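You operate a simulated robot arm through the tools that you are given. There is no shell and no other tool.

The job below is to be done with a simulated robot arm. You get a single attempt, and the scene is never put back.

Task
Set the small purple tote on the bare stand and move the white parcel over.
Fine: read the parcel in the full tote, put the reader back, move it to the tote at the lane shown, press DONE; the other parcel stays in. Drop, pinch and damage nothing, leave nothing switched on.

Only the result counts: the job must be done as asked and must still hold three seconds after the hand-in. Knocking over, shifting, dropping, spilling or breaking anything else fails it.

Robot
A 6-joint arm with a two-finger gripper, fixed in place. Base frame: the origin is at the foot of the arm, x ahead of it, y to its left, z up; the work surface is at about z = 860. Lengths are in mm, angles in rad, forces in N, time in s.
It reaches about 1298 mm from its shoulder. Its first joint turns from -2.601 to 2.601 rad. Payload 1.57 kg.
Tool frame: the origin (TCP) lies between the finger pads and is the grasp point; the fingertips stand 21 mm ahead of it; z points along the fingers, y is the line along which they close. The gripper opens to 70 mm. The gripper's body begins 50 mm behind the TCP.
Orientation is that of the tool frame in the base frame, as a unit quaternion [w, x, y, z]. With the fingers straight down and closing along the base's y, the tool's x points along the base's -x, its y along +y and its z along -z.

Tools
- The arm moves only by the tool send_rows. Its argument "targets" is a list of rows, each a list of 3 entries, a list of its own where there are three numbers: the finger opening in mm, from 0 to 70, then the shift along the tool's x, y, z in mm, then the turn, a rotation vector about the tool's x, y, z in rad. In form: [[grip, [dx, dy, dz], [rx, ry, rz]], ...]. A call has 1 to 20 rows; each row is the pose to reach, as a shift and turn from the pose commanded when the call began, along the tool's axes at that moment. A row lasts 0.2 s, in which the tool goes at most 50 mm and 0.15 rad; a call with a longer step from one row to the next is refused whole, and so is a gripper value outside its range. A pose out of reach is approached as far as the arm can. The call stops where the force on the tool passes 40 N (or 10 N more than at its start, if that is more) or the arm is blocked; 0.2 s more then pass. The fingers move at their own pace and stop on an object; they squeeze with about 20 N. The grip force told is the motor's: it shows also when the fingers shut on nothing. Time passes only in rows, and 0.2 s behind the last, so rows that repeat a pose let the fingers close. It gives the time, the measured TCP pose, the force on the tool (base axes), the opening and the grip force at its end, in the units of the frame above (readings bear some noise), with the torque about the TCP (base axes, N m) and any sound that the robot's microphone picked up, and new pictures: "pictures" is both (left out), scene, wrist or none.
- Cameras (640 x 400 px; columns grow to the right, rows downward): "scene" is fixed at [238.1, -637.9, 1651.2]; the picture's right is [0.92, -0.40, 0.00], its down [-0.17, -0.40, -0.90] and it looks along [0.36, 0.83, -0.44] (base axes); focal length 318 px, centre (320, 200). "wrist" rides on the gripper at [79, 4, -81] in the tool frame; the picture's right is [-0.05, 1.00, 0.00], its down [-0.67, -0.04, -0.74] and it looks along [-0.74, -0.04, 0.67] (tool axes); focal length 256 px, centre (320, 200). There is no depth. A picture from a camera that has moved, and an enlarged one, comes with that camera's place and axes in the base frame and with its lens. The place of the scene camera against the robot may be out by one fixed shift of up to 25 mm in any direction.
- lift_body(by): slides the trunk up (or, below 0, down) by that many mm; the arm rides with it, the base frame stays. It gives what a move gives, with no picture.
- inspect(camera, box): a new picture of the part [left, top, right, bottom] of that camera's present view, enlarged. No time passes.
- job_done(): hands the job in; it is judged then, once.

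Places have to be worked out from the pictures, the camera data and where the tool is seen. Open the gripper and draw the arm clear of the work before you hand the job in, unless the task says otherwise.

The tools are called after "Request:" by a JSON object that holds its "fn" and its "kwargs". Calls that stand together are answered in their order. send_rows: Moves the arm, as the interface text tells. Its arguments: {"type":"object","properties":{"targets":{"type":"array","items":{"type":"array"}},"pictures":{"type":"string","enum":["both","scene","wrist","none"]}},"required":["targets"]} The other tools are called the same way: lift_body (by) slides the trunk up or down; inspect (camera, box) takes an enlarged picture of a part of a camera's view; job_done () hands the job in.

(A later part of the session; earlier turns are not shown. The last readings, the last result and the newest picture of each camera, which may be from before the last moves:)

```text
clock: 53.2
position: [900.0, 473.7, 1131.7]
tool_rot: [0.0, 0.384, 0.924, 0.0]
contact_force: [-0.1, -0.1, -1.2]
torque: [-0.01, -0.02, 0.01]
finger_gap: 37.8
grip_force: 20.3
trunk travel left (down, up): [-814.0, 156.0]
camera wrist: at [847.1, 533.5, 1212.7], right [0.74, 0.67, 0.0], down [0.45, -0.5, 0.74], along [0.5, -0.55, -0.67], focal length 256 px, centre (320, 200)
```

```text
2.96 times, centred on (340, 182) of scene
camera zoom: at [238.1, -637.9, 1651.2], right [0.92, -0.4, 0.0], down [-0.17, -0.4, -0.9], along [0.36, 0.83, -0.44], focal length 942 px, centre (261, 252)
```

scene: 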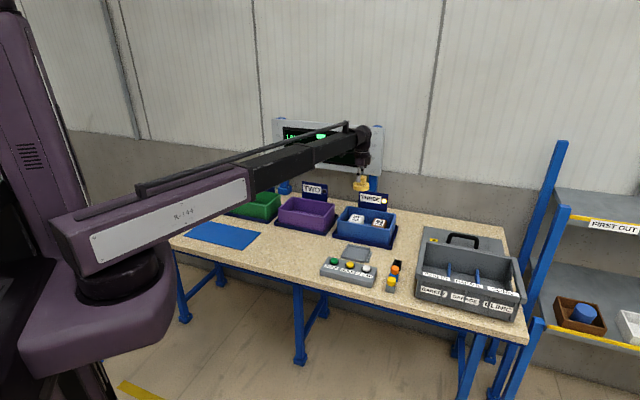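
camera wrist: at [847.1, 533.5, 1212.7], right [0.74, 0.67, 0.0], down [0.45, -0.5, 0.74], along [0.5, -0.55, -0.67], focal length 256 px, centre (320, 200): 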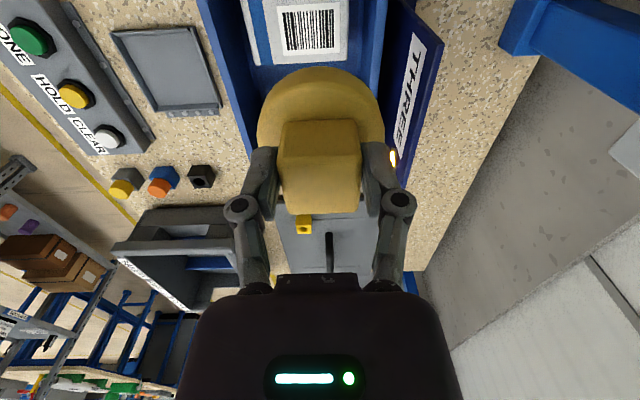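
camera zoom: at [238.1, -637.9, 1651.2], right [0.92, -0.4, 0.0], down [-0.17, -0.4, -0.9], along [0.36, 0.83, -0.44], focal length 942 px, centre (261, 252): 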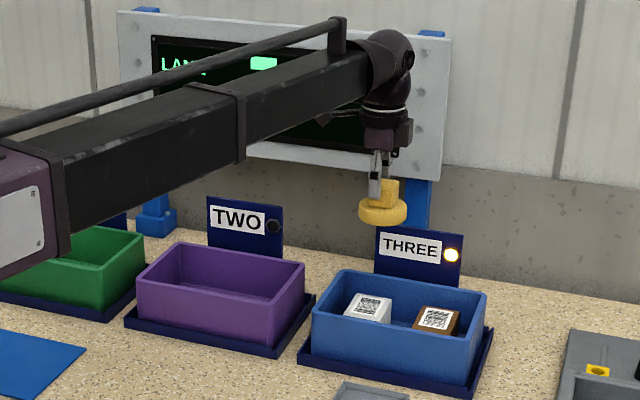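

The label lies 10 mm nearer and 3 mm left of the axis. I correct, then lower the reader in steps, watching for a beep or a change on the display.

Request:
{"fn": "send_rows", "kwargs": {"targets": [[0, [1, -5, 0], [0, 0, 0]], [0, [3, -10, 0], [0, 0, 0]], [0, [3, -10, 0], [0, 0, 0]]], "pictures": "none"}}

Request:
{"fn": "lift_body", "kwargs": {"by": -90}}

Request:
{"fn": "send_rows", "kwargs": {"targets": [[0, [0, 0, 0], [0, 0, 0]], [0, [0, 0, 0], [0, 0, 0]], [0, [0, 0, 0], [0, 0, 0]], [0, [0, 0, 0], [0, 0, 0]]], "pictures": "both"}}

Request:
{"fn": "inspect", "kwargs": {"camera": "scene", "box": [270, 115, 410, 250]}}

```text
clock: 54.0
position: [890.4, 470.9, 1133.0]
tool_rot: [0.001, 0.384, 0.923, 0.001]
contact_force: [0.3, -0.4, -1.2]
torque: [0.01, 0.02, -0.01]
finger_gap: 37.7
grip_force: 19.8
trunk travel left (down, up): [-814.0, 156.0]
```

```text
clock: 55.3
position: [890.5, 471.8, 1042.7]
tool_rot: [0.0, 0.383, 0.924, 0.0]
contact_force: [-0.6, -1.4, -0.3]
torque: [0.04, 0.02, 0.01]
finger_gap: 37.9
grip_force: 19.8
trunk travel left (down, up): [-724.0, 246.0]
```

```text
clock: 56.3
position: [889.3, 469.9, 1042.4]
tool_rot: [-0.001, 0.383, 0.924, 0.0]
contact_force: [0.3, 0.6, -0.5]
torque: [-0.02, 0.03, -0.01]
finger_gap: 37.3
grip_force: 20.0
trunk travel left (down, up): [-724.0, 246.0]
camera wrist: at [838.3, 528.9, 1122.7], right [0.74, 0.67, 0.0], down [0.45, -0.5, 0.74], along [0.5, -0.55, -0.67], focal length 256 px, centre (320, 200)
```

scene: 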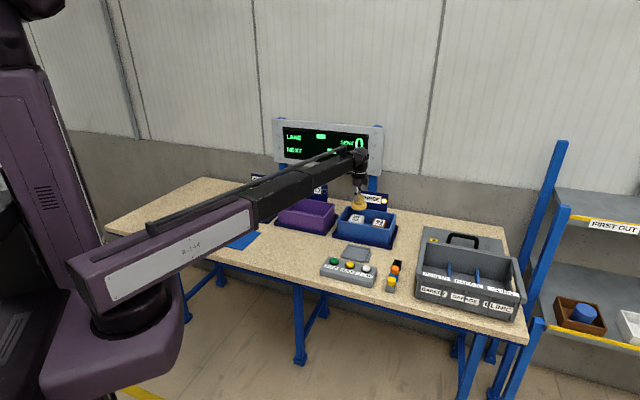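
wrist: 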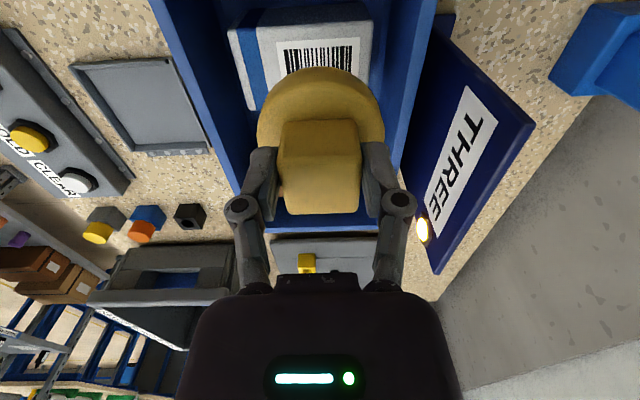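

```text
2.96 times, centred on (340, 182) of scene
camera zoom: at [238.1, -637.9, 1651.2], right [0.92, -0.4, 0.0], down [-0.17, -0.4, -0.9], along [0.36, 0.83, -0.44], focal length 942 px, centre (261, 252)
```

zoom: 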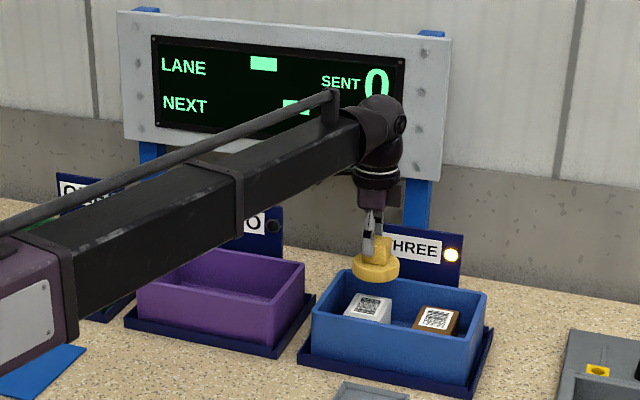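

No reading yet with the face about 77 mm above the label. I lower 30 mm more and wait.

Request:
{"fn": "lift_body", "kwargs": {"by": -30}}

Request:
{"fn": "send_rows", "kwargs": {"targets": [[0, [0, 0, 0], [0, 0, 0]], [0, [0, 0, 0], [0, 0, 0]], [0, [0, 0, 0], [0, 0, 0]], [0, [0, 0, 0], [0, 0, 0]], [0, [0, 0, 0], [0, 0, 0]]], "pictures": "both"}}

Request:
{"fn": "inspect", "kwargs": {"camera": "scene", "box": [270, 115, 410, 250]}}

```text
clock: 57.0
position: [889.2, 469.6, 1011.9]
tool_rot: [0.0, 0.383, 0.924, 0.0]
contact_force: [0.2, 0.3, -0.3]
torque: [0.0, 0.01, -0.02]
finger_gap: 37.7
grip_force: 19.9
trunk travel left (down, up): [-694.0, 276.0]
```

```text
clock: 58.2
position: [891.5, 471.0, 1013.1]
tool_rot: [0.001, 0.384, 0.923, 0.0]
contact_force: [-0.6, 0.8, -1.4]
torque: [0.03, 0.02, 0.05]
finger_gap: 37.7
grip_force: 19.5
trunk travel left (down, up): [-694.0, 276.0]
camera wrist: at [838.3, 528.9, 1092.7], right [0.74, 0.67, 0.0], down [0.45, -0.5, 0.74], along [0.5, -0.55, -0.67], focal length 256 px, centre (320, 200)
```

scene: 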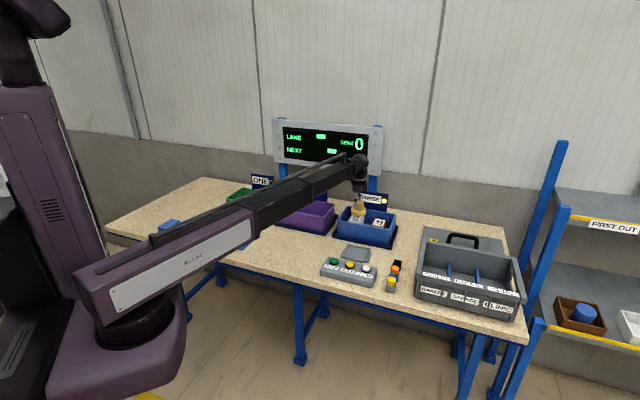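
wrist: 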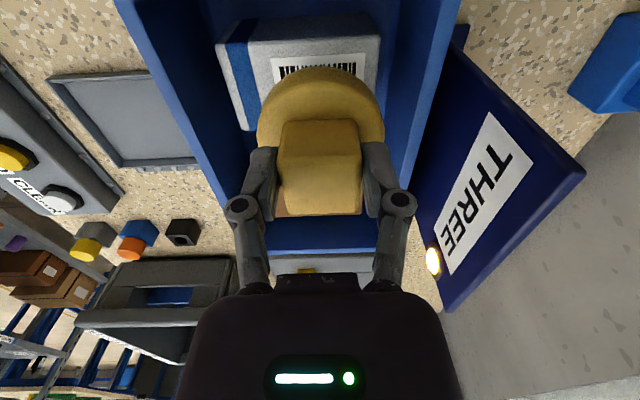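

```text
2.96 times, centred on (340, 182) of scene
camera zoom: at [238.1, -637.9, 1651.2], right [0.92, -0.4, 0.0], down [-0.17, -0.4, -0.9], along [0.36, 0.83, -0.44], focal length 942 px, centre (261, 252)
```

zoom: 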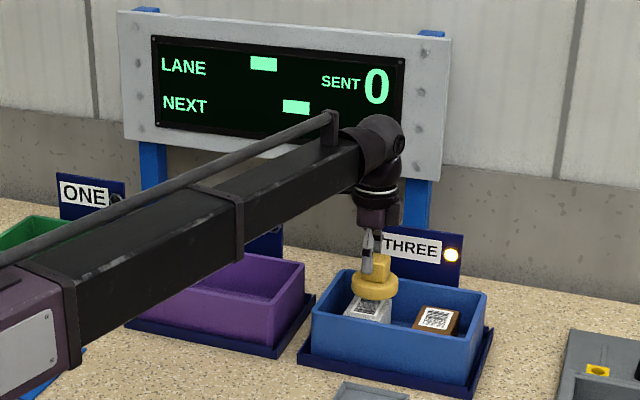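

Still nothing at about 47 mm. I lower a further 20 mm.

Request:
{"fn": "lift_body", "kwargs": {"by": -20}}

Request:
{"fn": "send_rows", "kwargs": {"targets": [[0, [0, 0, 0], [0, 0, 0]], [0, [0, 0, 0], [0, 0, 0]], [0, [0, 0, 0], [0, 0, 0]], [0, [0, 0, 0], [0, 0, 0]], [0, [0, 0, 0], [0, 0, 0]]], "pictures": "both"}}

Request:
{"fn": "inspect", "kwargs": {"camera": "scene", "box": [270, 115, 410, 250]}}

Request:
{"fn": "inspect", "kwargs": {"camera": "scene", "box": [330, 180, 410, 250]}}

```text
clock: 58.9
position: [891.0, 469.3, 992.1]
tool_rot: [0.0, 0.384, 0.923, 0.0]
contact_force: [0.0, 0.3, -1.5]
torque: [0.01, -0.03, 0.0]
finger_gap: 37.7
grip_force: 20.0
trunk travel left (down, up): [-674.0, 296.0]
```

```text
clock: 60.1
position: [890.6, 470.1, 992.9]
tool_rot: [0.0, 0.384, 0.923, 0.0]
contact_force: [-0.7, 0.1, -1.4]
torque: [0.02, 0.01, 0.02]
finger_gap: 37.3
grip_force: 19.9
trunk travel left (down, up): [-674.0, 296.0]
camera wrist: at [838.3, 528.9, 1072.7], right [0.74, 0.67, 0.0], down [0.45, -0.5, 0.74], along [0.5, -0.55, -0.67], focal length 256 px, centre (320, 200)
```

scene: 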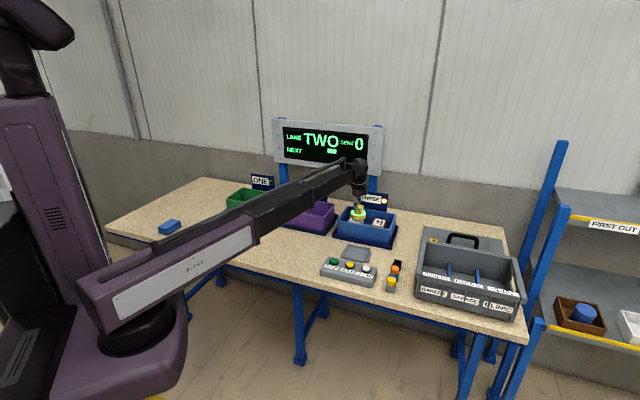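
wrist: 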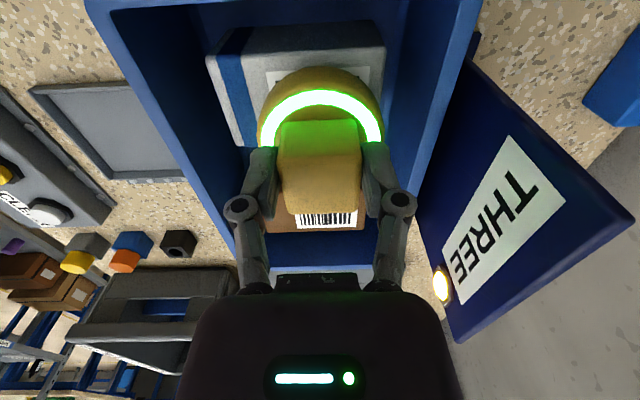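

```text
2.96 times, centred on (340, 182) of scene
camera zoom: at [238.1, -637.9, 1651.2], right [0.92, -0.4, 0.0], down [-0.17, -0.4, -0.9], along [0.36, 0.83, -0.44], focal length 942 px, centre (261, 252)
```

zoom: 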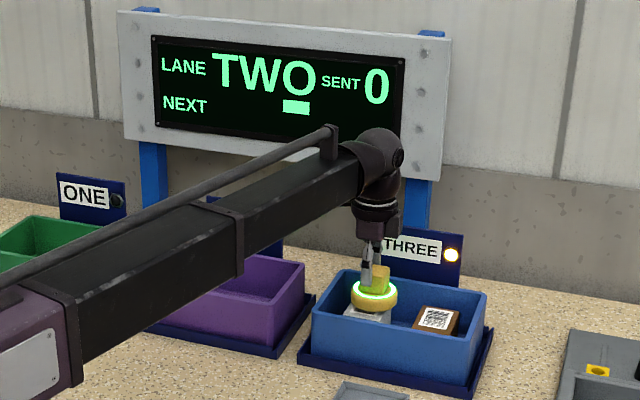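

```text
5.71 times, centred on (370, 215) of scene
camera zoom: at [238.1, -637.9, 1651.2], right [0.92, -0.4, 0.0], down [-0.17, -0.4, -0.9], along [0.36, 0.83, -0.44], focal length 1817 px, centre (34, 114)
```

zoom: 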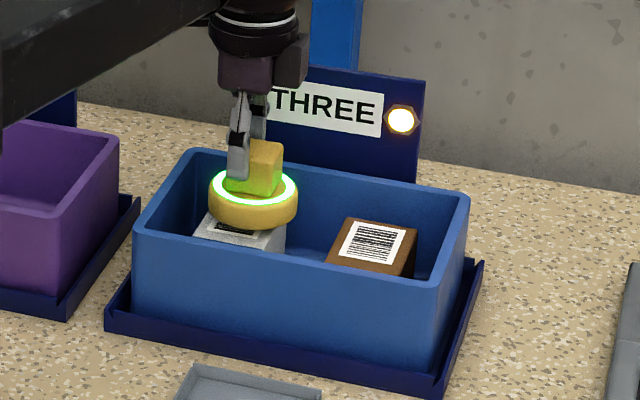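

The reader beeped green and the display now shows LANE TWO. I lift the reader out and take it straight back over its dock.

Request:
{"fn": "lift_body", "kwargs": {"by": 110}}

Request:
{"fn": "send_rows", "kwargs": {"targets": [[0, [0, -15, 0], [0, 0, 0]], [0, [0, -45, 0], [0, 0, 0]], [0, [0, -85, 0], [0, 0, 0]], [0, [0, -125, 0], [0, 0, 0]], [0, [0, -160, 0], [0, 0, 0]], [0, [-5, -180, 0], [0, 0, 0]], [0, [-20, -187, 0], [0, 0, 0]], [0, [-37, -187, 0], [0, 0, 0]], [0, [-45, -187, 0], [0, 0, 0]], [0, [-45, -187, 0], [0, 0, 0]], [0, [-45, -187, 0], [0, 0, 0]]], "pictures": "both"}}

Request:
{"fn": "inspect", "kwargs": {"camera": "scene", "box": [270, 115, 430, 270]}}

```text
clock: 61.5
position: [890.7, 470.8, 1101.5]
tool_rot: [0.0, 0.384, 0.924, 0.0]
contact_force: [0.3, 1.0, -1.0]
torque: [-0.03, -0.02, -0.01]
finger_gap: 37.8
grip_force: 19.6
trunk travel left (down, up): [-784.0, 186.0]
```

```text
clock: 63.9
position: [791.3, 308.7, 1102.0]
tool_rot: [0.0, 0.383, 0.924, 0.0]
contact_force: [0.0, 0.2, -1.8]
torque: [-0.01, 0.0, -0.02]
finger_gap: 37.6
grip_force: 20.3
trunk travel left (down, up): [-784.0, 186.0]
camera wrist: at [738.1, 366.4, 1182.7], right [0.74, 0.67, 0.0], down [0.45, -0.5, 0.74], along [0.5, -0.55, -0.67], focal length 256 px, centre (320, 200)
```

scene: 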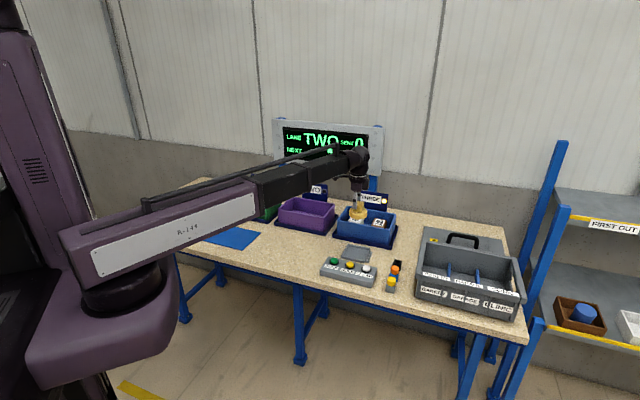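
wrist: 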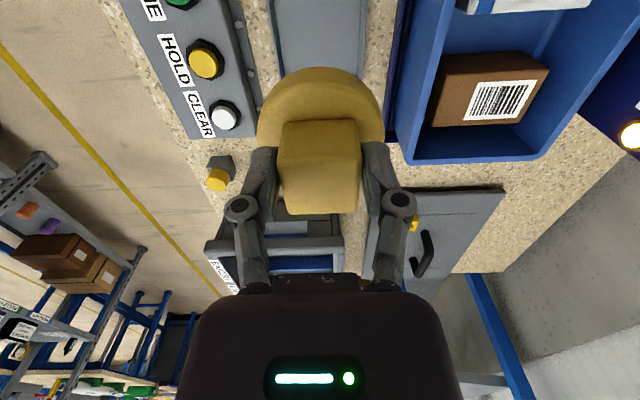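

```text
2.58 times, centred on (350, 192) of scene
camera zoom: at [238.1, -637.9, 1651.2], right [0.92, -0.4, 0.0], down [-0.17, -0.4, -0.9], along [0.36, 0.83, -0.44], focal length 820 px, centre (243, 219)
```

zoom: 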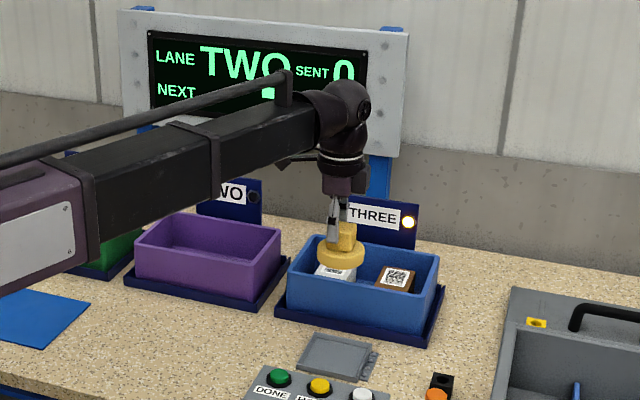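

The display keeps LANE TWO and the ring went off. I correct ~2 mm to match the docking pose, lower to just above the tray, and check.

Request:
{"fn": "send_rows", "kwargs": {"targets": [[0, [-1, -1.7, 0], [0, 0, 0]], [0, [-1, -1.7, 0], [0, 0, 0]]], "pictures": "none"}}

Request:
{"fn": "lift_body", "kwargs": {"by": -164}}

Request:
{"fn": "inspect", "kwargs": {"camera": "wrist", "box": [180, 0, 460, 210]}}

Request:
{"fn": "inspect", "kwargs": {"camera": "scene", "box": [330, 190, 400, 270]}}

```text
clock: 64.5
position: [790.6, 306.7, 1102.5]
tool_rot: [-0.001, 0.383, 0.924, 0.0]
contact_force: [0.4, 0.2, -1.7]
torque: [0.01, 0.0, 0.03]
finger_gap: 37.7
grip_force: 20.0
trunk travel left (down, up): [-784.0, 186.0]
```

```text
clock: 66.4
position: [791.1, 305.8, 938.9]
tool_rot: [-0.001, 0.384, 0.923, 0.0]
contact_force: [-0.2, -0.1, -2.0]
torque: [0.02, -0.02, 0.0]
finger_gap: 37.6
grip_force: 20.3
trunk travel left (down, up): [-620.0, 350.0]
```

```text
1.90 times, centred on (320, 105) of wrist
camera zoom: at [737.3, 364.3, 1018.8], right [0.74, 0.67, 0.0], down [0.45, -0.5, 0.74], along [0.5, -0.55, -0.67], focal length 488 px, centre (320, 381)
```

zoom: 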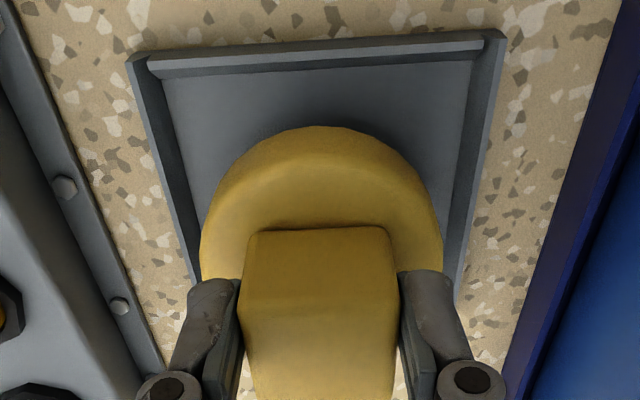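

```text
5.00 times, centred on (365, 230) of scene
camera zoom: at [238.1, -637.9, 1651.2], right [0.92, -0.4, 0.0], down [-0.17, -0.4, -0.9], along [0.36, 0.83, -0.44], focal length 1590 px, centre (95, 50)
```

zoom: 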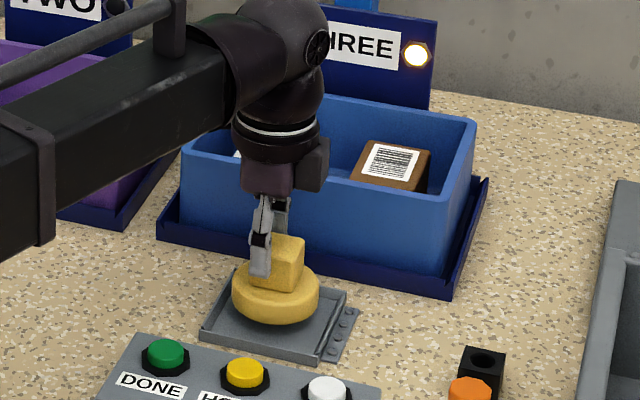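

Aligned over the tray. I lower 14 mm, then in small steps until it touches.

Request:
{"fn": "lift_body", "kwargs": {"by": -14}}

Request:
{"fn": "lift_body", "kwargs": {"by": -3}}

Request:
{"fn": "send_rows", "kwargs": {"targets": [[0, [0, 0, 0], [0, 0, 0]]], "pictures": "none"}}

```text
clock: 67.0
position: [788.8, 305.0, 923.8]
tool_rot: [0.0, 0.383, 0.924, 0.0]
contact_force: [-0.3, -0.4, -1.3]
torque: [0.02, -0.01, 0.02]
finger_gap: 37.7
grip_force: 19.6
trunk travel left (down, up): [-606.0, 364.0]
```

```text
clock: 67.5
position: [789.9, 305.4, 922.0]
tool_rot: [0.0, 0.384, 0.924, 0.0]
contact_force: [-0.1, -0.4, -1.7]
torque: [0.04, 0.02, -0.02]
finger_gap: 37.6
grip_force: 20.7
trunk travel left (down, up): [-603.0, 367.0]
```

```text
clock: 67.9
position: [789.4, 305.7, 922.0]
tool_rot: [0.0, 0.383, 0.924, 0.0]
contact_force: [0.0, -0.9, -1.2]
torque: [0.02, 0.0, 0.03]
finger_gap: 37.6
grip_force: 19.6
trunk travel left (down, up): [-603.0, 367.0]
```

The reader still seems to hang (−1.2 N). I lower one more millimetre at a time.

Request:
{"fn": "lift_body", "kwargs": {"by": -1}}

Request:
{"fn": "lift_body", "kwargs": {"by": -1}}

Request:
{"fn": "send_rows", "kwargs": {"targets": [[0, [0, 0, 0], [0, 0, 0]]], "pictures": "none"}}

Request:
{"fn": "inspect", "kwargs": {"camera": "scene", "box": [345, 225, 385, 265]}}

```text
clock: 68.4
position: [789.5, 306.5, 920.3]
tool_rot: [0.0, 0.383, 0.924, 0.0]
contact_force: [3.0, 1.2, 9.4]
torque: [-0.04, -0.12, 0.0]
finger_gap: 37.4
grip_force: 20.3
trunk travel left (down, up): [-602.0, 368.0]
```

```text
clock: 68.9
position: [789.8, 305.9, 920.9]
tool_rot: [0.0, 0.383, 0.924, 0.0]
contact_force: [3.7, 2.2, 13.0]
torque: [0.06, -0.1, 0.01]
finger_gap: 37.9
grip_force: 20.0
trunk travel left (down, up): [-601.0, 369.0]
```

```text
clock: 69.3
position: [788.7, 305.5, 919.0]
tool_rot: [0.0, 0.384, 0.923, -0.001]
contact_force: [4.5, 2.9, 13.3]
torque: [0.06, -0.09, 0.03]
finger_gap: 37.6
grip_force: 20.1
trunk travel left (down, up): [-601.0, 369.0]
```

```text
10.00 times, centred on (365, 245) of scene
camera zoom: at [238.1, -637.9, 1651.2], right [0.92, -0.4, 0.0], down [-0.17, -0.4, -0.9], along [0.36, 0.83, -0.44], focal length 3180 px, centre (-130, -250)
```

zoom: 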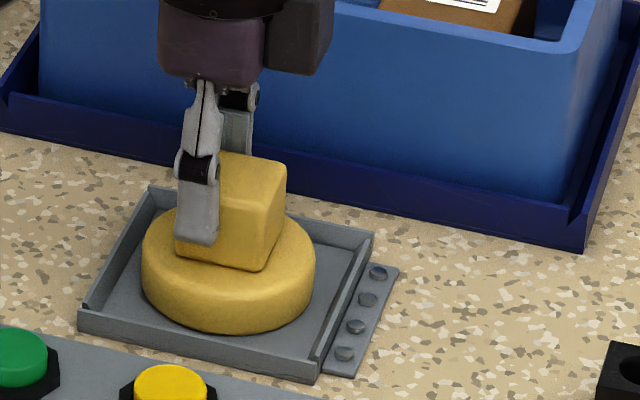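

It's now seated in the tray (13 N contact). I ease up 1 mm, open the fingers and look.

Request:
{"fn": "lift_body", "kwargs": {"by": 1}}

Request:
{"fn": "send_rows", "kwargs": {"targets": [[42, [0, 0, 0], [0, 0, 0]], [55, [0, 0, 0], [0, 0, 0]], [66, [0, 0, 0], [0, 0, 0]], [66, [0, 0, 0], [0, 0, 0]]], "pictures": "both"}}

Request:
{"fn": "inspect", "kwargs": {"camera": "scene", "box": [345, 225, 385, 265]}}

```text
clock: 69.8
position: [790.0, 305.8, 920.4]
tool_rot: [0.0, 0.384, 0.923, -0.001]
contact_force: [-0.3, -0.4, -1.0]
torque: [-0.03, -0.01, 0.0]
finger_gap: 37.8
grip_force: 19.7
trunk travel left (down, up): [-602.0, 368.0]
```

```text
clock: 70.8
position: [790.1, 305.7, 921.0]
tool_rot: [0.0, 0.384, 0.923, 0.0]
contact_force: [-1.0, 0.3, -0.2]
torque: [0.01, 0.0, -0.02]
finger_gap: 66.0
grip_force: 0.0
trunk travel left (down, up): [-602.0, 368.0]
camera wrist: at [737.3, 364.3, 1000.8], right [0.74, 0.67, 0.0], down [0.45, -0.5, 0.74], along [0.5, -0.55, -0.67], focal length 256 px, centre (320, 200)
```

scene: 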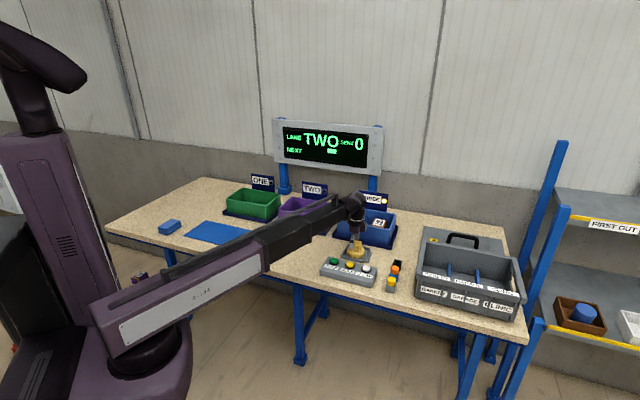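
wrist: 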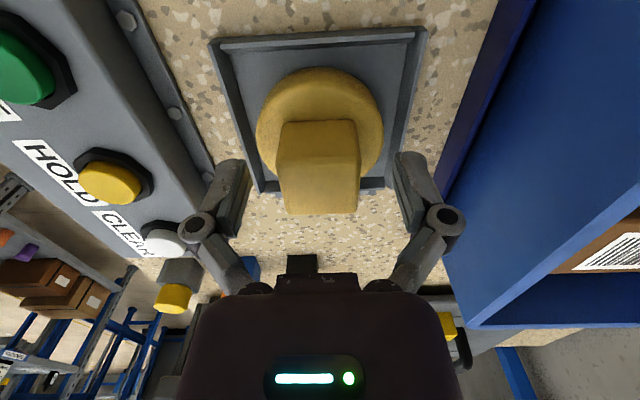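

```text
10.00 times, centred on (365, 245) of scene
camera zoom: at [238.1, -637.9, 1651.2], right [0.92, -0.4, 0.0], down [-0.17, -0.4, -0.9], along [0.36, 0.83, -0.44], focal length 3180 px, centre (-130, -250)
```

zoom: 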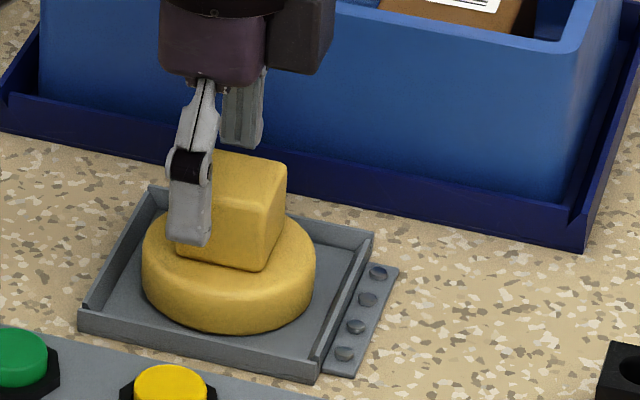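

The reader sits level back in its tray. I lift clear and turn the tool 90° so the fingers will close along the parcel's 60 mm side.

Request:
{"fn": "lift_body", "kwargs": {"by": 210}}

Request:
{"fn": "send_rows", "kwargs": {"targets": [[70, [0, 0, 0], [0, 0, -0.143]], [70, [0, 0, 0], [0, 0, -0.286]], [70, [0, 0, 0], [0, 0, -0.428]], [70, [0, 0, 0], [0, 0, -0.571]], [70, [0, 0, 0], [0, 0, -0.714]], [70, [0, 0, 0], [0, 0, -0.857]], [70, [0, 0, 0], [0, 0, -1.0]], [70, [0, 0, 0], [0, 0, -1.142]], [70, [0, 0, 0], [0, 0, -1.285]], [70, [0, 0, 0], [0, 0, -1.428]], [70, [0, 0, 0], [0, 0, -1.571]]], "pictures": "both"}}

Request:
{"fn": "inspect", "kwargs": {"camera": "scene", "box": [270, 115, 430, 290]}}

```text
clock: 73.1
position: [790.2, 305.0, 1131.0]
tool_rot: [0.0, 0.384, 0.923, 0.0]
contact_force: [-0.2, -0.4, 0.7]
torque: [-0.03, 0.0, -0.04]
finger_gap: 66.3
grip_force: 0.0
trunk travel left (down, up): [-812.0, 158.0]
```

```text
clock: 75.5
position: [789.7, 306.1, 1131.0]
tool_rot: [0.0, -0.383, 0.924, 0.001]
contact_force: [0.5, 0.2, -0.5]
torque: [0.02, 0.01, 0.02]
finger_gap: 69.8
grip_force: 0.0
trunk travel left (down, up): [-812.0, 158.0]
camera wrist: at [731.2, 251.7, 1210.8], right [-0.67, 0.74, 0.0], down [0.5, 0.45, 0.74], along [0.55, 0.5, -0.67], focal length 256 px, centre (320, 200)
```

scene: 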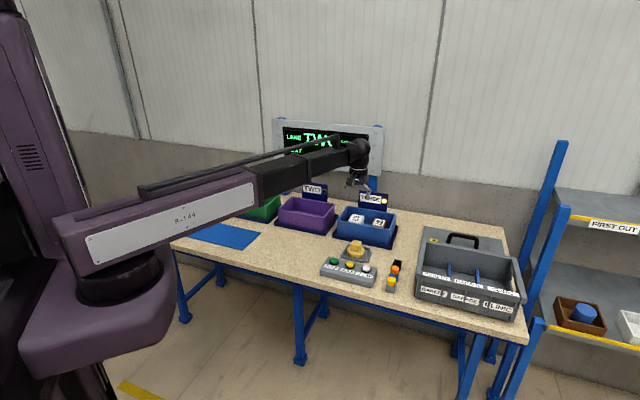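
wrist: 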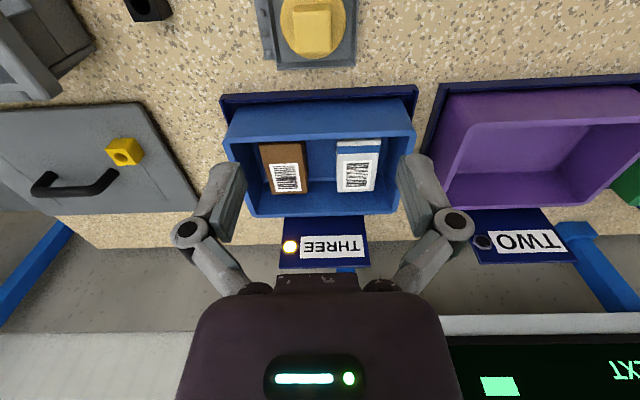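

```text
2.29 times, centred on (350, 202) of scene
camera zoom: at [238.1, -637.9, 1651.2], right [0.92, -0.4, 0.0], down [-0.17, -0.4, -0.9], along [0.36, 0.83, -0.44], focal length 727 px, centre (251, 194)
```

zoom: 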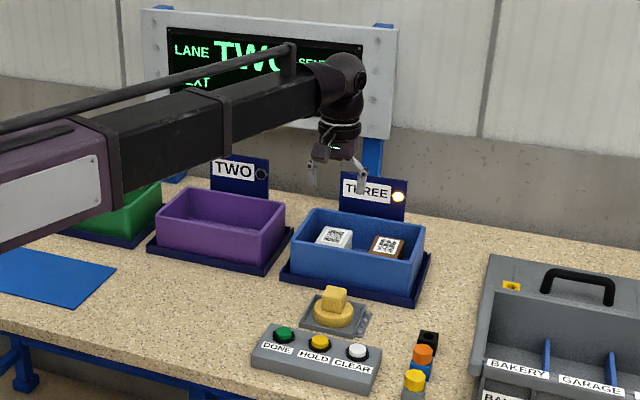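

Now I measure the white parcel from this viewpoint.

Request:
{"fn": "inspect", "kwargs": {"camera": "wrist", "box": [215, 75, 425, 225]}}

Request:
{"fn": "inspect", "kwargs": {"camera": "wrist", "box": [325, 125, 405, 205]}}

```text
2.67 times, centred on (320, 150) of wrist
camera zoom: at [731.2, 251.7, 1210.8], right [-0.67, 0.74, 0.0], down [0.5, 0.45, 0.74], along [0.55, 0.5, -0.67], focal length 683 px, centre (320, 333)
```

zoom: 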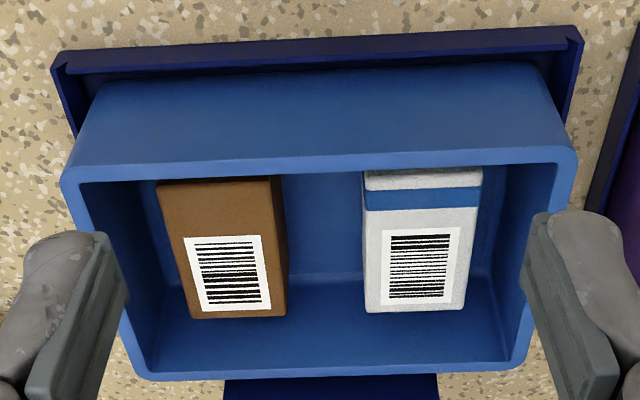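

```text
5.00 times, centred on (365, 165) of wrist
camera zoom: at [731.2, 251.7, 1210.8], right [-0.67, 0.74, 0.0], down [0.5, 0.45, 0.74], along [0.55, 0.5, -0.67], focal length 1280 px, centre (95, 375)
```

zoom: 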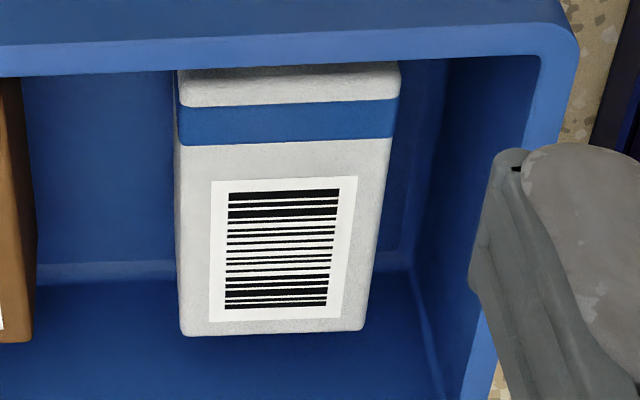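

The white parcel's top spans roughly n 900–1006 and l −327…−264 (≈62 mm wide). I move above its centre for close alignment.

Request:
{"fn": "send_rows", "kwargs": {"targets": [[70, [-20, 6, 0], [0, 0, 0]], [70, [-55, 15, 0], [0, 0, 0]], [70, [-95, 25, 0], [0, 0, 0]], [70, [-135, 36, 0], [0, 0, 0]], [70, [-165, 44, 0], [0, 0, 0]], [70, [-177, 46.5, 0], [0, 0, 0]], [70, [-177, 46.5, 0], [0, 0, 0]]], "pictures": "both"}}

Request:
{"fn": "inspect", "kwargs": {"camera": "wrist", "box": [220, 0, 420, 130]}}

```text
clock: 77.1
position: [881.9, 462.9, 1130.2]
tool_rot: [0.0, -0.382, 0.924, 0.0]
contact_force: [0.6, 0.4, -0.5]
torque: [0.01, -0.01, -0.01]
finger_gap: 69.9
grip_force: 0.2
trunk travel left (down, up): [-812.0, 158.0]
camera wrist: at [823.1, 410.6, 1210.8], right [-0.67, 0.74, 0.0], down [0.5, 0.45, 0.74], along [0.55, 0.5, -0.67], focal length 256 px, centre (320, 200)
```

scene: 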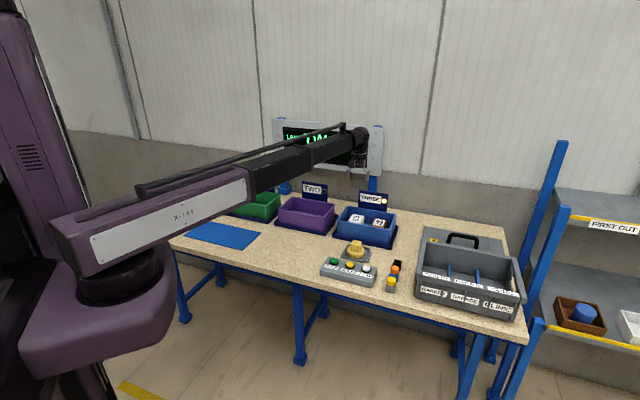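
wrist: 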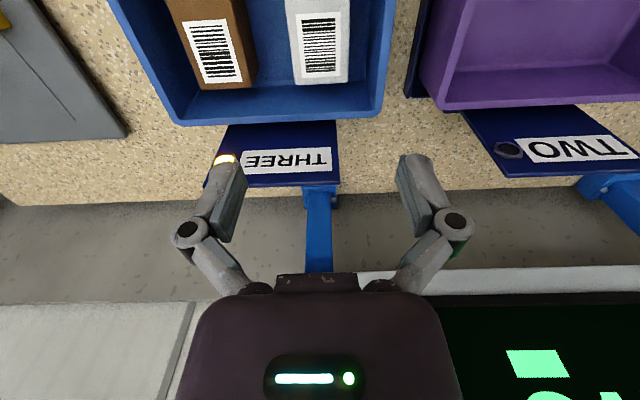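

```text
3.08 times, centred on (320, 65) of wrist
camera zoom: at [823.1, 410.6, 1210.8], right [-0.67, 0.74, 0.0], down [0.5, 0.45, 0.74], along [0.55, 0.5, -0.67], focal length 788 px, centre (320, 615)
```

zoom: 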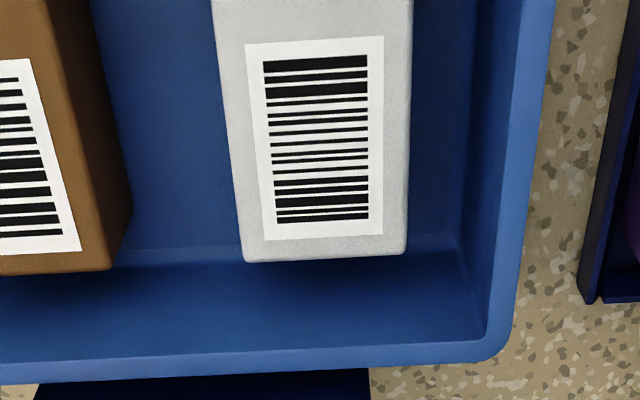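

Aligned to about 1 mm. I correct 1 mm, lower to about z=1000 (fingertips still above the rim) and re-check.

Request:
{"fn": "send_rows", "kwargs": {"targets": [[70, [0, -1, 0], [0, 0, 0]]], "pictures": "none"}}

Request:
{"fn": "lift_body", "kwargs": {"by": -130}}

Request:
{"fn": "inspect", "kwargs": {"camera": "wrist", "box": [180, 0, 460, 210]}}

Request:
{"fn": "inspect", "kwargs": {"camera": "scene", "box": [330, 150, 420, 250]}}

```text
clock: 77.5
position: [882.6, 463.3, 1130.8]
tool_rot: [0.001, -0.383, 0.924, 0.0]
contact_force: [-0.3, 0.6, -0.8]
torque: [0.01, 0.0, 0.04]
finger_gap: 70.0
grip_force: 0.1
trunk travel left (down, up): [-812.0, 158.0]
```

```text
clock: 79.1
position: [881.8, 462.8, 1001.0]
tool_rot: [0.0, -0.382, 0.924, 0.0]
contact_force: [0.1, -0.4, 0.2]
torque: [-0.01, 0.0, 0.01]
finger_gap: 70.1
grip_force: 0.1
trunk travel left (down, up): [-682.0, 288.0]
```

```text
1.90 times, centred on (320, 105) of wrist
camera zoom: at [823.9, 409.4, 1080.9], right [-0.67, 0.74, 0.0], down [0.5, 0.45, 0.74], along [0.55, 0.5, -0.67], focal length 488 px, centre (320, 381)
```

zoom: 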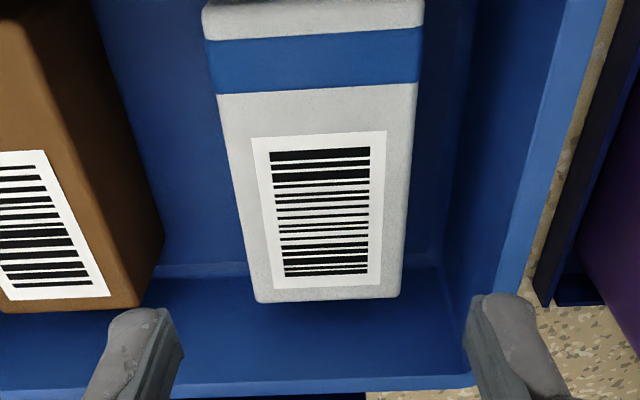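

```text
4.00 times, centred on (375, 200) of scene
camera zoom: at [238.1, -637.9, 1651.2], right [0.92, -0.4, 0.0], down [-0.17, -0.4, -0.9], along [0.36, 0.83, -0.44], focal length 1272 px, centre (100, 200)
```

zoom: 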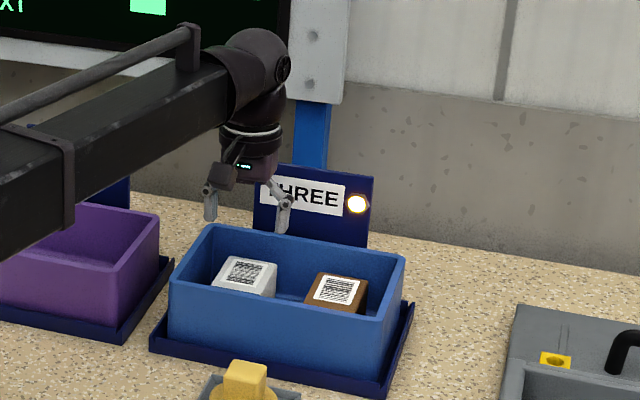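

Parcel and finger mid-lines agree within about 1 mm. I lower 58 mm so the tips are just above the parcel top, then check the gaps on both sides.

Request:
{"fn": "lift_body", "kwargs": {"by": -58}}

Request:
{"fn": "inspect", "kwargs": {"camera": "wrist", "box": [180, 40, 460, 250]}}

Request:
{"fn": "inspect", "kwargs": {"camera": "scene", "box": [330, 170, 420, 250]}}

```text
clock: 80.1
position: [883.3, 463.7, 942.9]
tool_rot: [0.0, -0.382, 0.924, 0.0]
contact_force: [0.3, -0.2, 0.2]
torque: [-0.02, 0.01, 0.02]
finger_gap: 70.1
grip_force: 0.0
trunk travel left (down, up): [-624.0, 346.0]
```

```text
1.90 times, centred on (320, 145) of wrist
camera zoom: at [823.8, 409.4, 1022.9], right [-0.67, 0.74, 0.0], down [0.5, 0.45, 0.74], along [0.55, 0.5, -0.67], focal length 488 px, centre (320, 305)
```

zoom: 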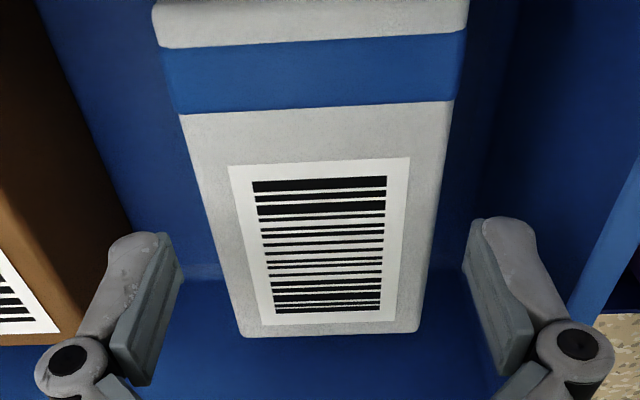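

```text
5.00 times, centred on (375, 210) of scene
camera zoom: at [238.1, -637.9, 1651.2], right [0.92, -0.4, 0.0], down [-0.17, -0.4, -0.9], along [0.36, 0.83, -0.44], focal length 1590 px, centre (45, 150)
```

zoom: 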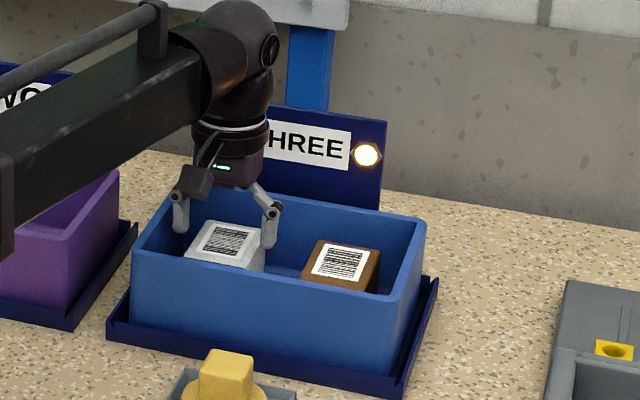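

Clearances look even, about 3 mm per side. I lower 20 mm and check force.

Request:
{"fn": "lift_body", "kwargs": {"by": -20}}

Request:
{"fn": "inspect", "kwargs": {"camera": "wrist", "box": [180, 60, 460, 270]}}

```text
clock: 80.7
position: [881.0, 462.9, 921.6]
tool_rot: [0.0, -0.383, 0.924, 0.0]
contact_force: [0.2, 0.0, 0.7]
torque: [0.01, 0.02, -0.02]
finger_gap: 70.1
grip_force: 0.1
trunk travel left (down, up): [-604.0, 366.0]
```

```text
1.90 times, centred on (320, 165) of wrist
camera zoom: at [823.8, 409.4, 1002.9], right [-0.67, 0.74, 0.0], down [0.5, 0.45, 0.74], along [0.55, 0.5, -0.67], focal length 488 px, centre (320, 267)
```

zoom: 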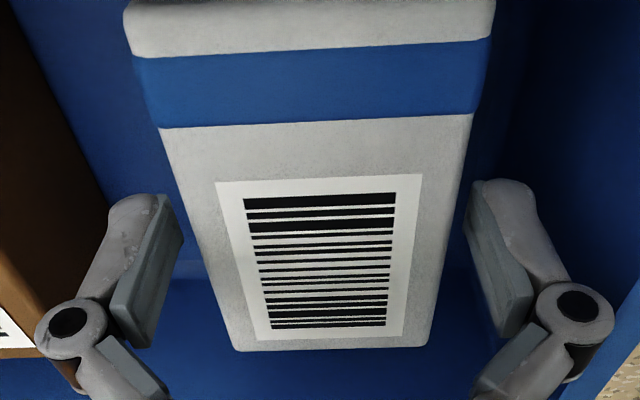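

The fingers pass on both sides without contact. I lower another 20 mm to mid-height of the parcel and close.

Request:
{"fn": "lift_body", "kwargs": {"by": -20}}

Request:
{"fn": "inspect", "kwargs": {"camera": "wrist", "box": [180, 60, 460, 270]}}

Request:
{"fn": "inspect", "kwargs": {"camera": "scene", "box": [330, 170, 420, 250]}}

```text
clock: 81.4
position: [882.6, 462.9, 901.2]
tool_rot: [0.0, -0.384, 0.924, 0.0]
contact_force: [0.3, 0.2, -0.2]
torque: [-0.03, 0.03, -0.02]
finger_gap: 70.0
grip_force: 0.1
trunk travel left (down, up): [-584.0, 386.0]
```

```text
1.90 times, centred on (320, 165) of wrist
camera zoom: at [823.8, 409.4, 982.9], right [-0.67, 0.74, 0.0], down [0.5, 0.45, 0.74], along [0.55, 0.5, -0.67], focal length 488 px, centre (320, 267)
```

zoom: 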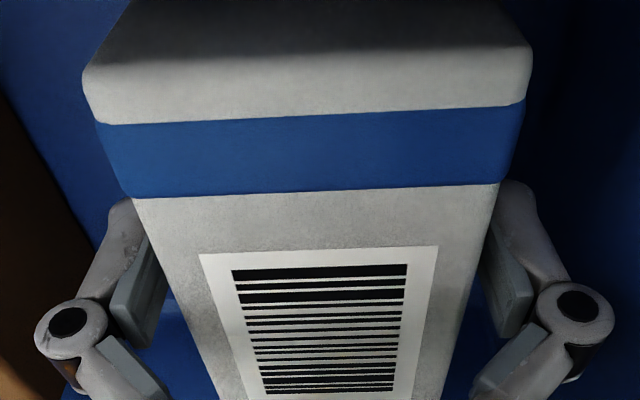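

```text
5.00 times, centred on (375, 210) of scene
camera zoom: at [238.1, -637.9, 1651.2], right [0.92, -0.4, 0.0], down [-0.17, -0.4, -0.9], along [0.36, 0.83, -0.44], focal length 1590 px, centre (45, 150)
```

zoom: 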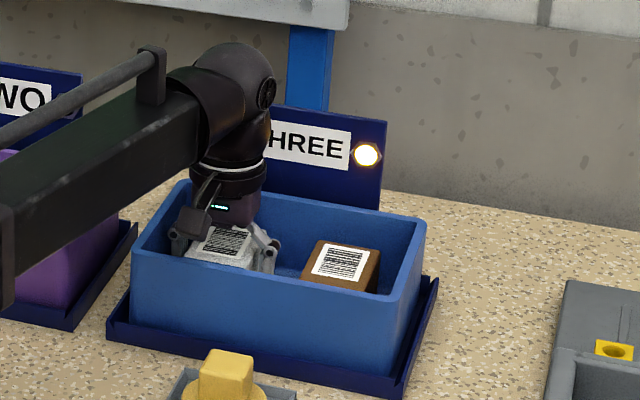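

Fingers straddle the parcel evenly. I close on it gently.

Request:
{"fn": "send_rows", "kwargs": {"targets": [[64, [0, 0, 0], [0, 0, 0]], [60, [0, 0, 0], [0, 0, 0]], [55, [0, 0, 0], [0, 0, 0]], [55, [0, 0, 0], [0, 0, 0]], [55, [0, 0, 0], [0, 0, 0]]], "pictures": "wrist"}}

```text
clock: 82.6
position: [882.0, 463.2, 902.9]
tool_rot: [0.0, -0.383, 0.924, 0.0]
contact_force: [0.2, 1.5, 2.9]
torque: [0.02, 0.06, -0.01]
finger_gap: 59.6
grip_force: 20.1
trunk travel left (down, up): [-584.0, 386.0]
camera wrist: at [823.7, 409.5, 983.0], right [-0.67, 0.74, 0.0], down [0.5, 0.45, 0.75], along [0.55, 0.5, -0.67], focal length 256 px, centre (320, 200)
```

wrist: 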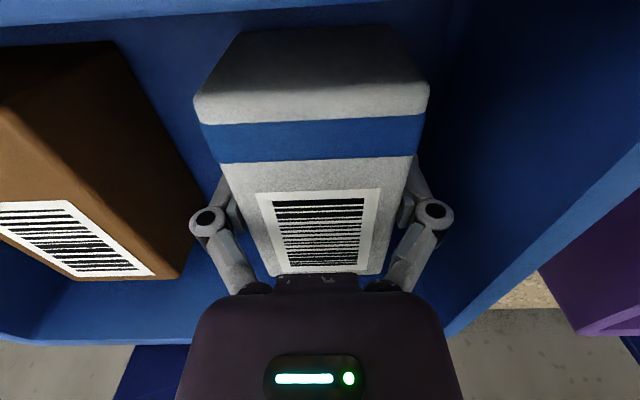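

Gripped (59.6 mm, 20 N). I lift 10 mm and check the hold.

Request:
{"fn": "lift_body", "kwargs": {"by": 10}}

Request:
{"fn": "send_rows", "kwargs": {"targets": [[55, [0, 0, 0], [0, 0, 0]], [55, [0, 0, 0], [0, 0, 0]]], "pictures": "both"}}

Request:
{"fn": "inspect", "kwargs": {"camera": "scene", "box": [330, 170, 420, 250]}}

```text
clock: 83.2
position: [883.4, 462.8, 911.6]
tool_rot: [0.0, -0.383, 0.924, 0.0]
contact_force: [-0.1, -0.3, -2.1]
torque: [-0.01, 0.03, -0.04]
finger_gap: 59.6
grip_force: 19.9
trunk travel left (down, up): [-594.0, 376.0]
```

```text
clock: 83.8
position: [882.5, 462.2, 913.5]
tool_rot: [-0.001, -0.383, 0.924, 0.0]
contact_force: [-0.4, -0.6, -0.9]
torque: [0.02, 0.03, -0.03]
finger_gap: 59.6
grip_force: 19.9
trunk travel left (down, up): [-594.0, 376.0]
camera wrist: at [824.0, 409.6, 992.6], right [-0.67, 0.74, 0.0], down [0.5, 0.45, 0.74], along [0.55, 0.5, -0.67], focal length 256 px, centre (320, 200)
```

scene: 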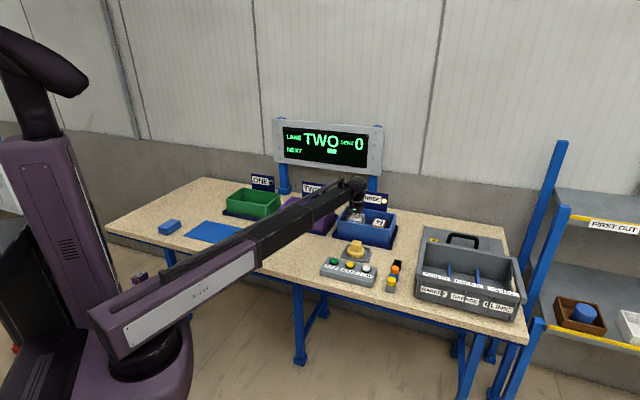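
wrist: 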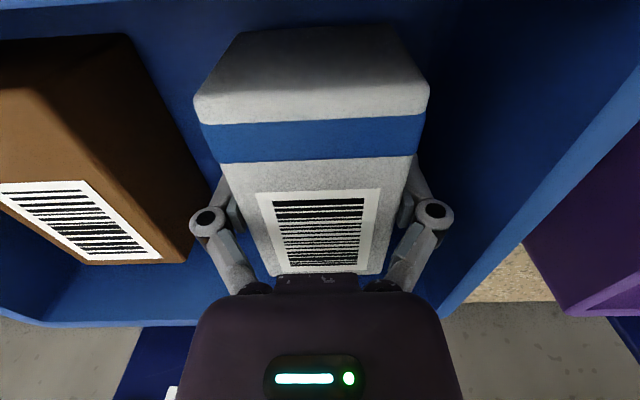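

```text
5.00 times, centred on (375, 210) of scene
camera zoom: at [238.1, -637.9, 1651.2], right [0.92, -0.4, 0.0], down [-0.17, -0.4, -0.9], along [0.36, 0.83, -0.44], focal length 1590 px, centre (45, 150)
```

zoom: 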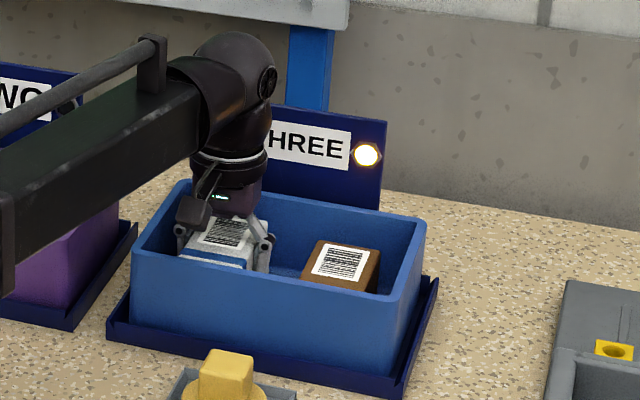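

Held securely and level. I lift it 120 mm clear of the rims and carry it sideways to above the purple tote on TWO.

Request:
{"fn": "lift_body", "kwargs": {"by": 125}}

Request:
{"fn": "send_rows", "kwargs": {"targets": [[55, [1, 10, 0], [0, 0, 0]], [55, [2, 32, 0], [0, 0, 0]], [55, [3, 62, 0], [0, 0, 0]], [55, [4, 95, 0], [0, 0, 0]], [55, [4, 128, 0], [0, 0, 0]], [55, [4, 160, 0], [0, 0, 0]], [55, [4, 192, 0], [0, 0, 0]], [55, [4, 220, 0], [0, 0, 0]], [55, [4, 238, 0], [0, 0, 0]], [55, [4, 245, 0], [0, 0, 0]], [55, [4, 245, 0], [0, 0, 0]]], "pictures": "both"}}

Request:
{"fn": "inspect", "kwargs": {"camera": "scene", "box": [260, 140, 420, 260]}}

```text
clock: 85.3
position: [883.1, 463.1, 1036.3]
tool_rot: [0.001, -0.384, 0.924, 0.0]
contact_force: [-0.1, 0.1, -0.9]
torque: [0.01, 0.0, -0.01]
finger_gap: 59.8
grip_force: 20.3
trunk travel left (down, up): [-719.0, 251.0]
```

```text
clock: 87.7
position: [707.6, 633.6, 1037.1]
tool_rot: [0.001, -0.382, 0.924, 0.0]
contact_force: [0.2, -0.3, -2.0]
torque: [0.02, -0.03, -0.01]
finger_gap: 59.4
grip_force: 20.2
trunk travel left (down, up): [-719.0, 251.0]
camera wrist: at [649.1, 579.9, 1117.7], right [-0.67, 0.74, 0.0], down [0.5, 0.45, 0.74], along [0.55, 0.5, -0.67], focal length 256 px, centre (320, 200)
```

scene: 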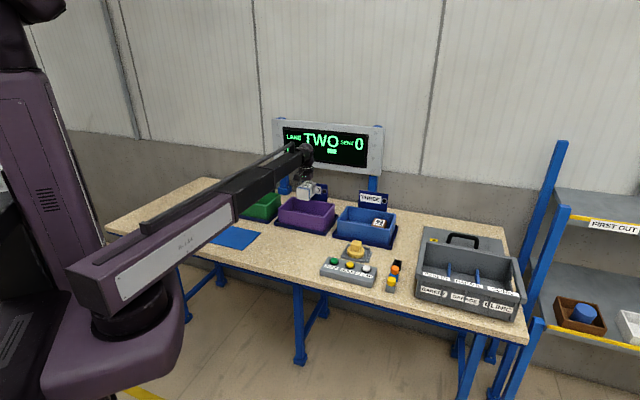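
wrist: 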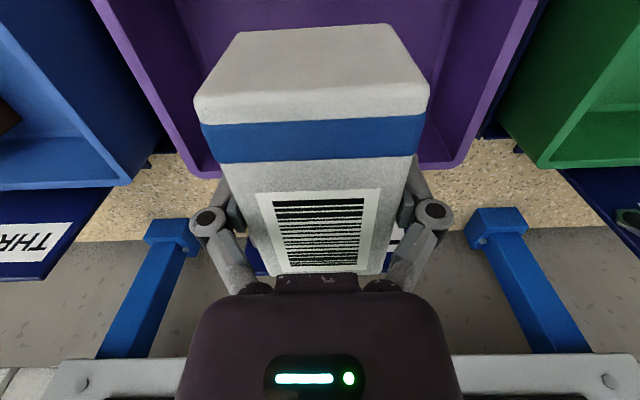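

```text
3.33 times, centred on (340, 200) of scene
camera zoom: at [238.1, -637.9, 1651.2], right [0.92, -0.4, 0.0], down [-0.17, -0.4, -0.9], along [0.36, 0.83, -0.44], focal length 1060 px, centre (253, 200)
```

zoom: 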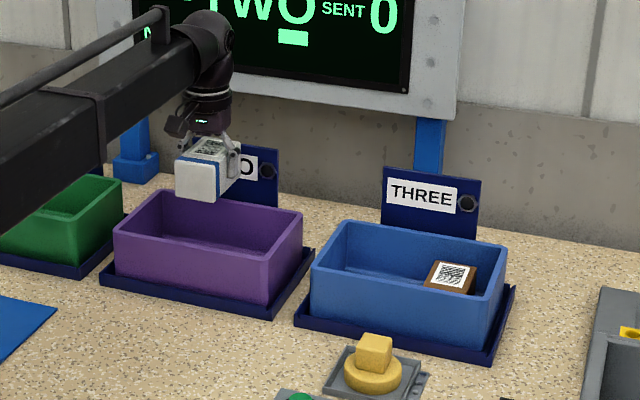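

The THREE lamp went off as the parcel left, and the load is steady. I check the parcel's position against the purple tote's walls before lowering.

Request:
{"fn": "inspect", "kwargs": {"camera": "wrist", "box": [80, 0, 560, 200]}}

Request:
{"fn": "inspect", "kwargs": {"camera": "scene", "box": [270, 165, 350, 240]}}

```text
1.33 times, centred on (320, 100) of wrist
camera zoom: at [649.1, 579.9, 1117.7], right [-0.67, 0.74, 0.0], down [0.5, 0.45, 0.74], along [0.55, 0.5, -0.67], focal length 341 px, centre (320, 333)
```

zoom: 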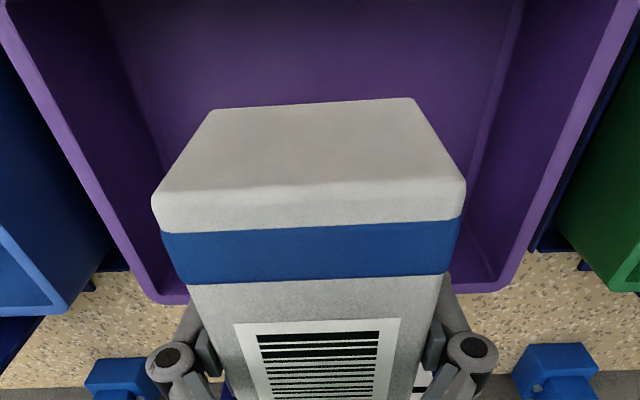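

```text
5.33 times, centred on (310, 202) of scene
camera zoom: at [238.1, -637.9, 1651.2], right [0.92, -0.4, 0.0], down [-0.17, -0.4, -0.9], along [0.36, 0.83, -0.44], focal length 1696 px, centre (373, 187)
```

zoom: 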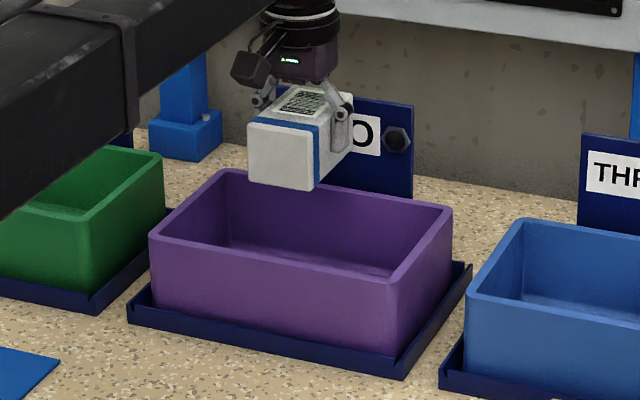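

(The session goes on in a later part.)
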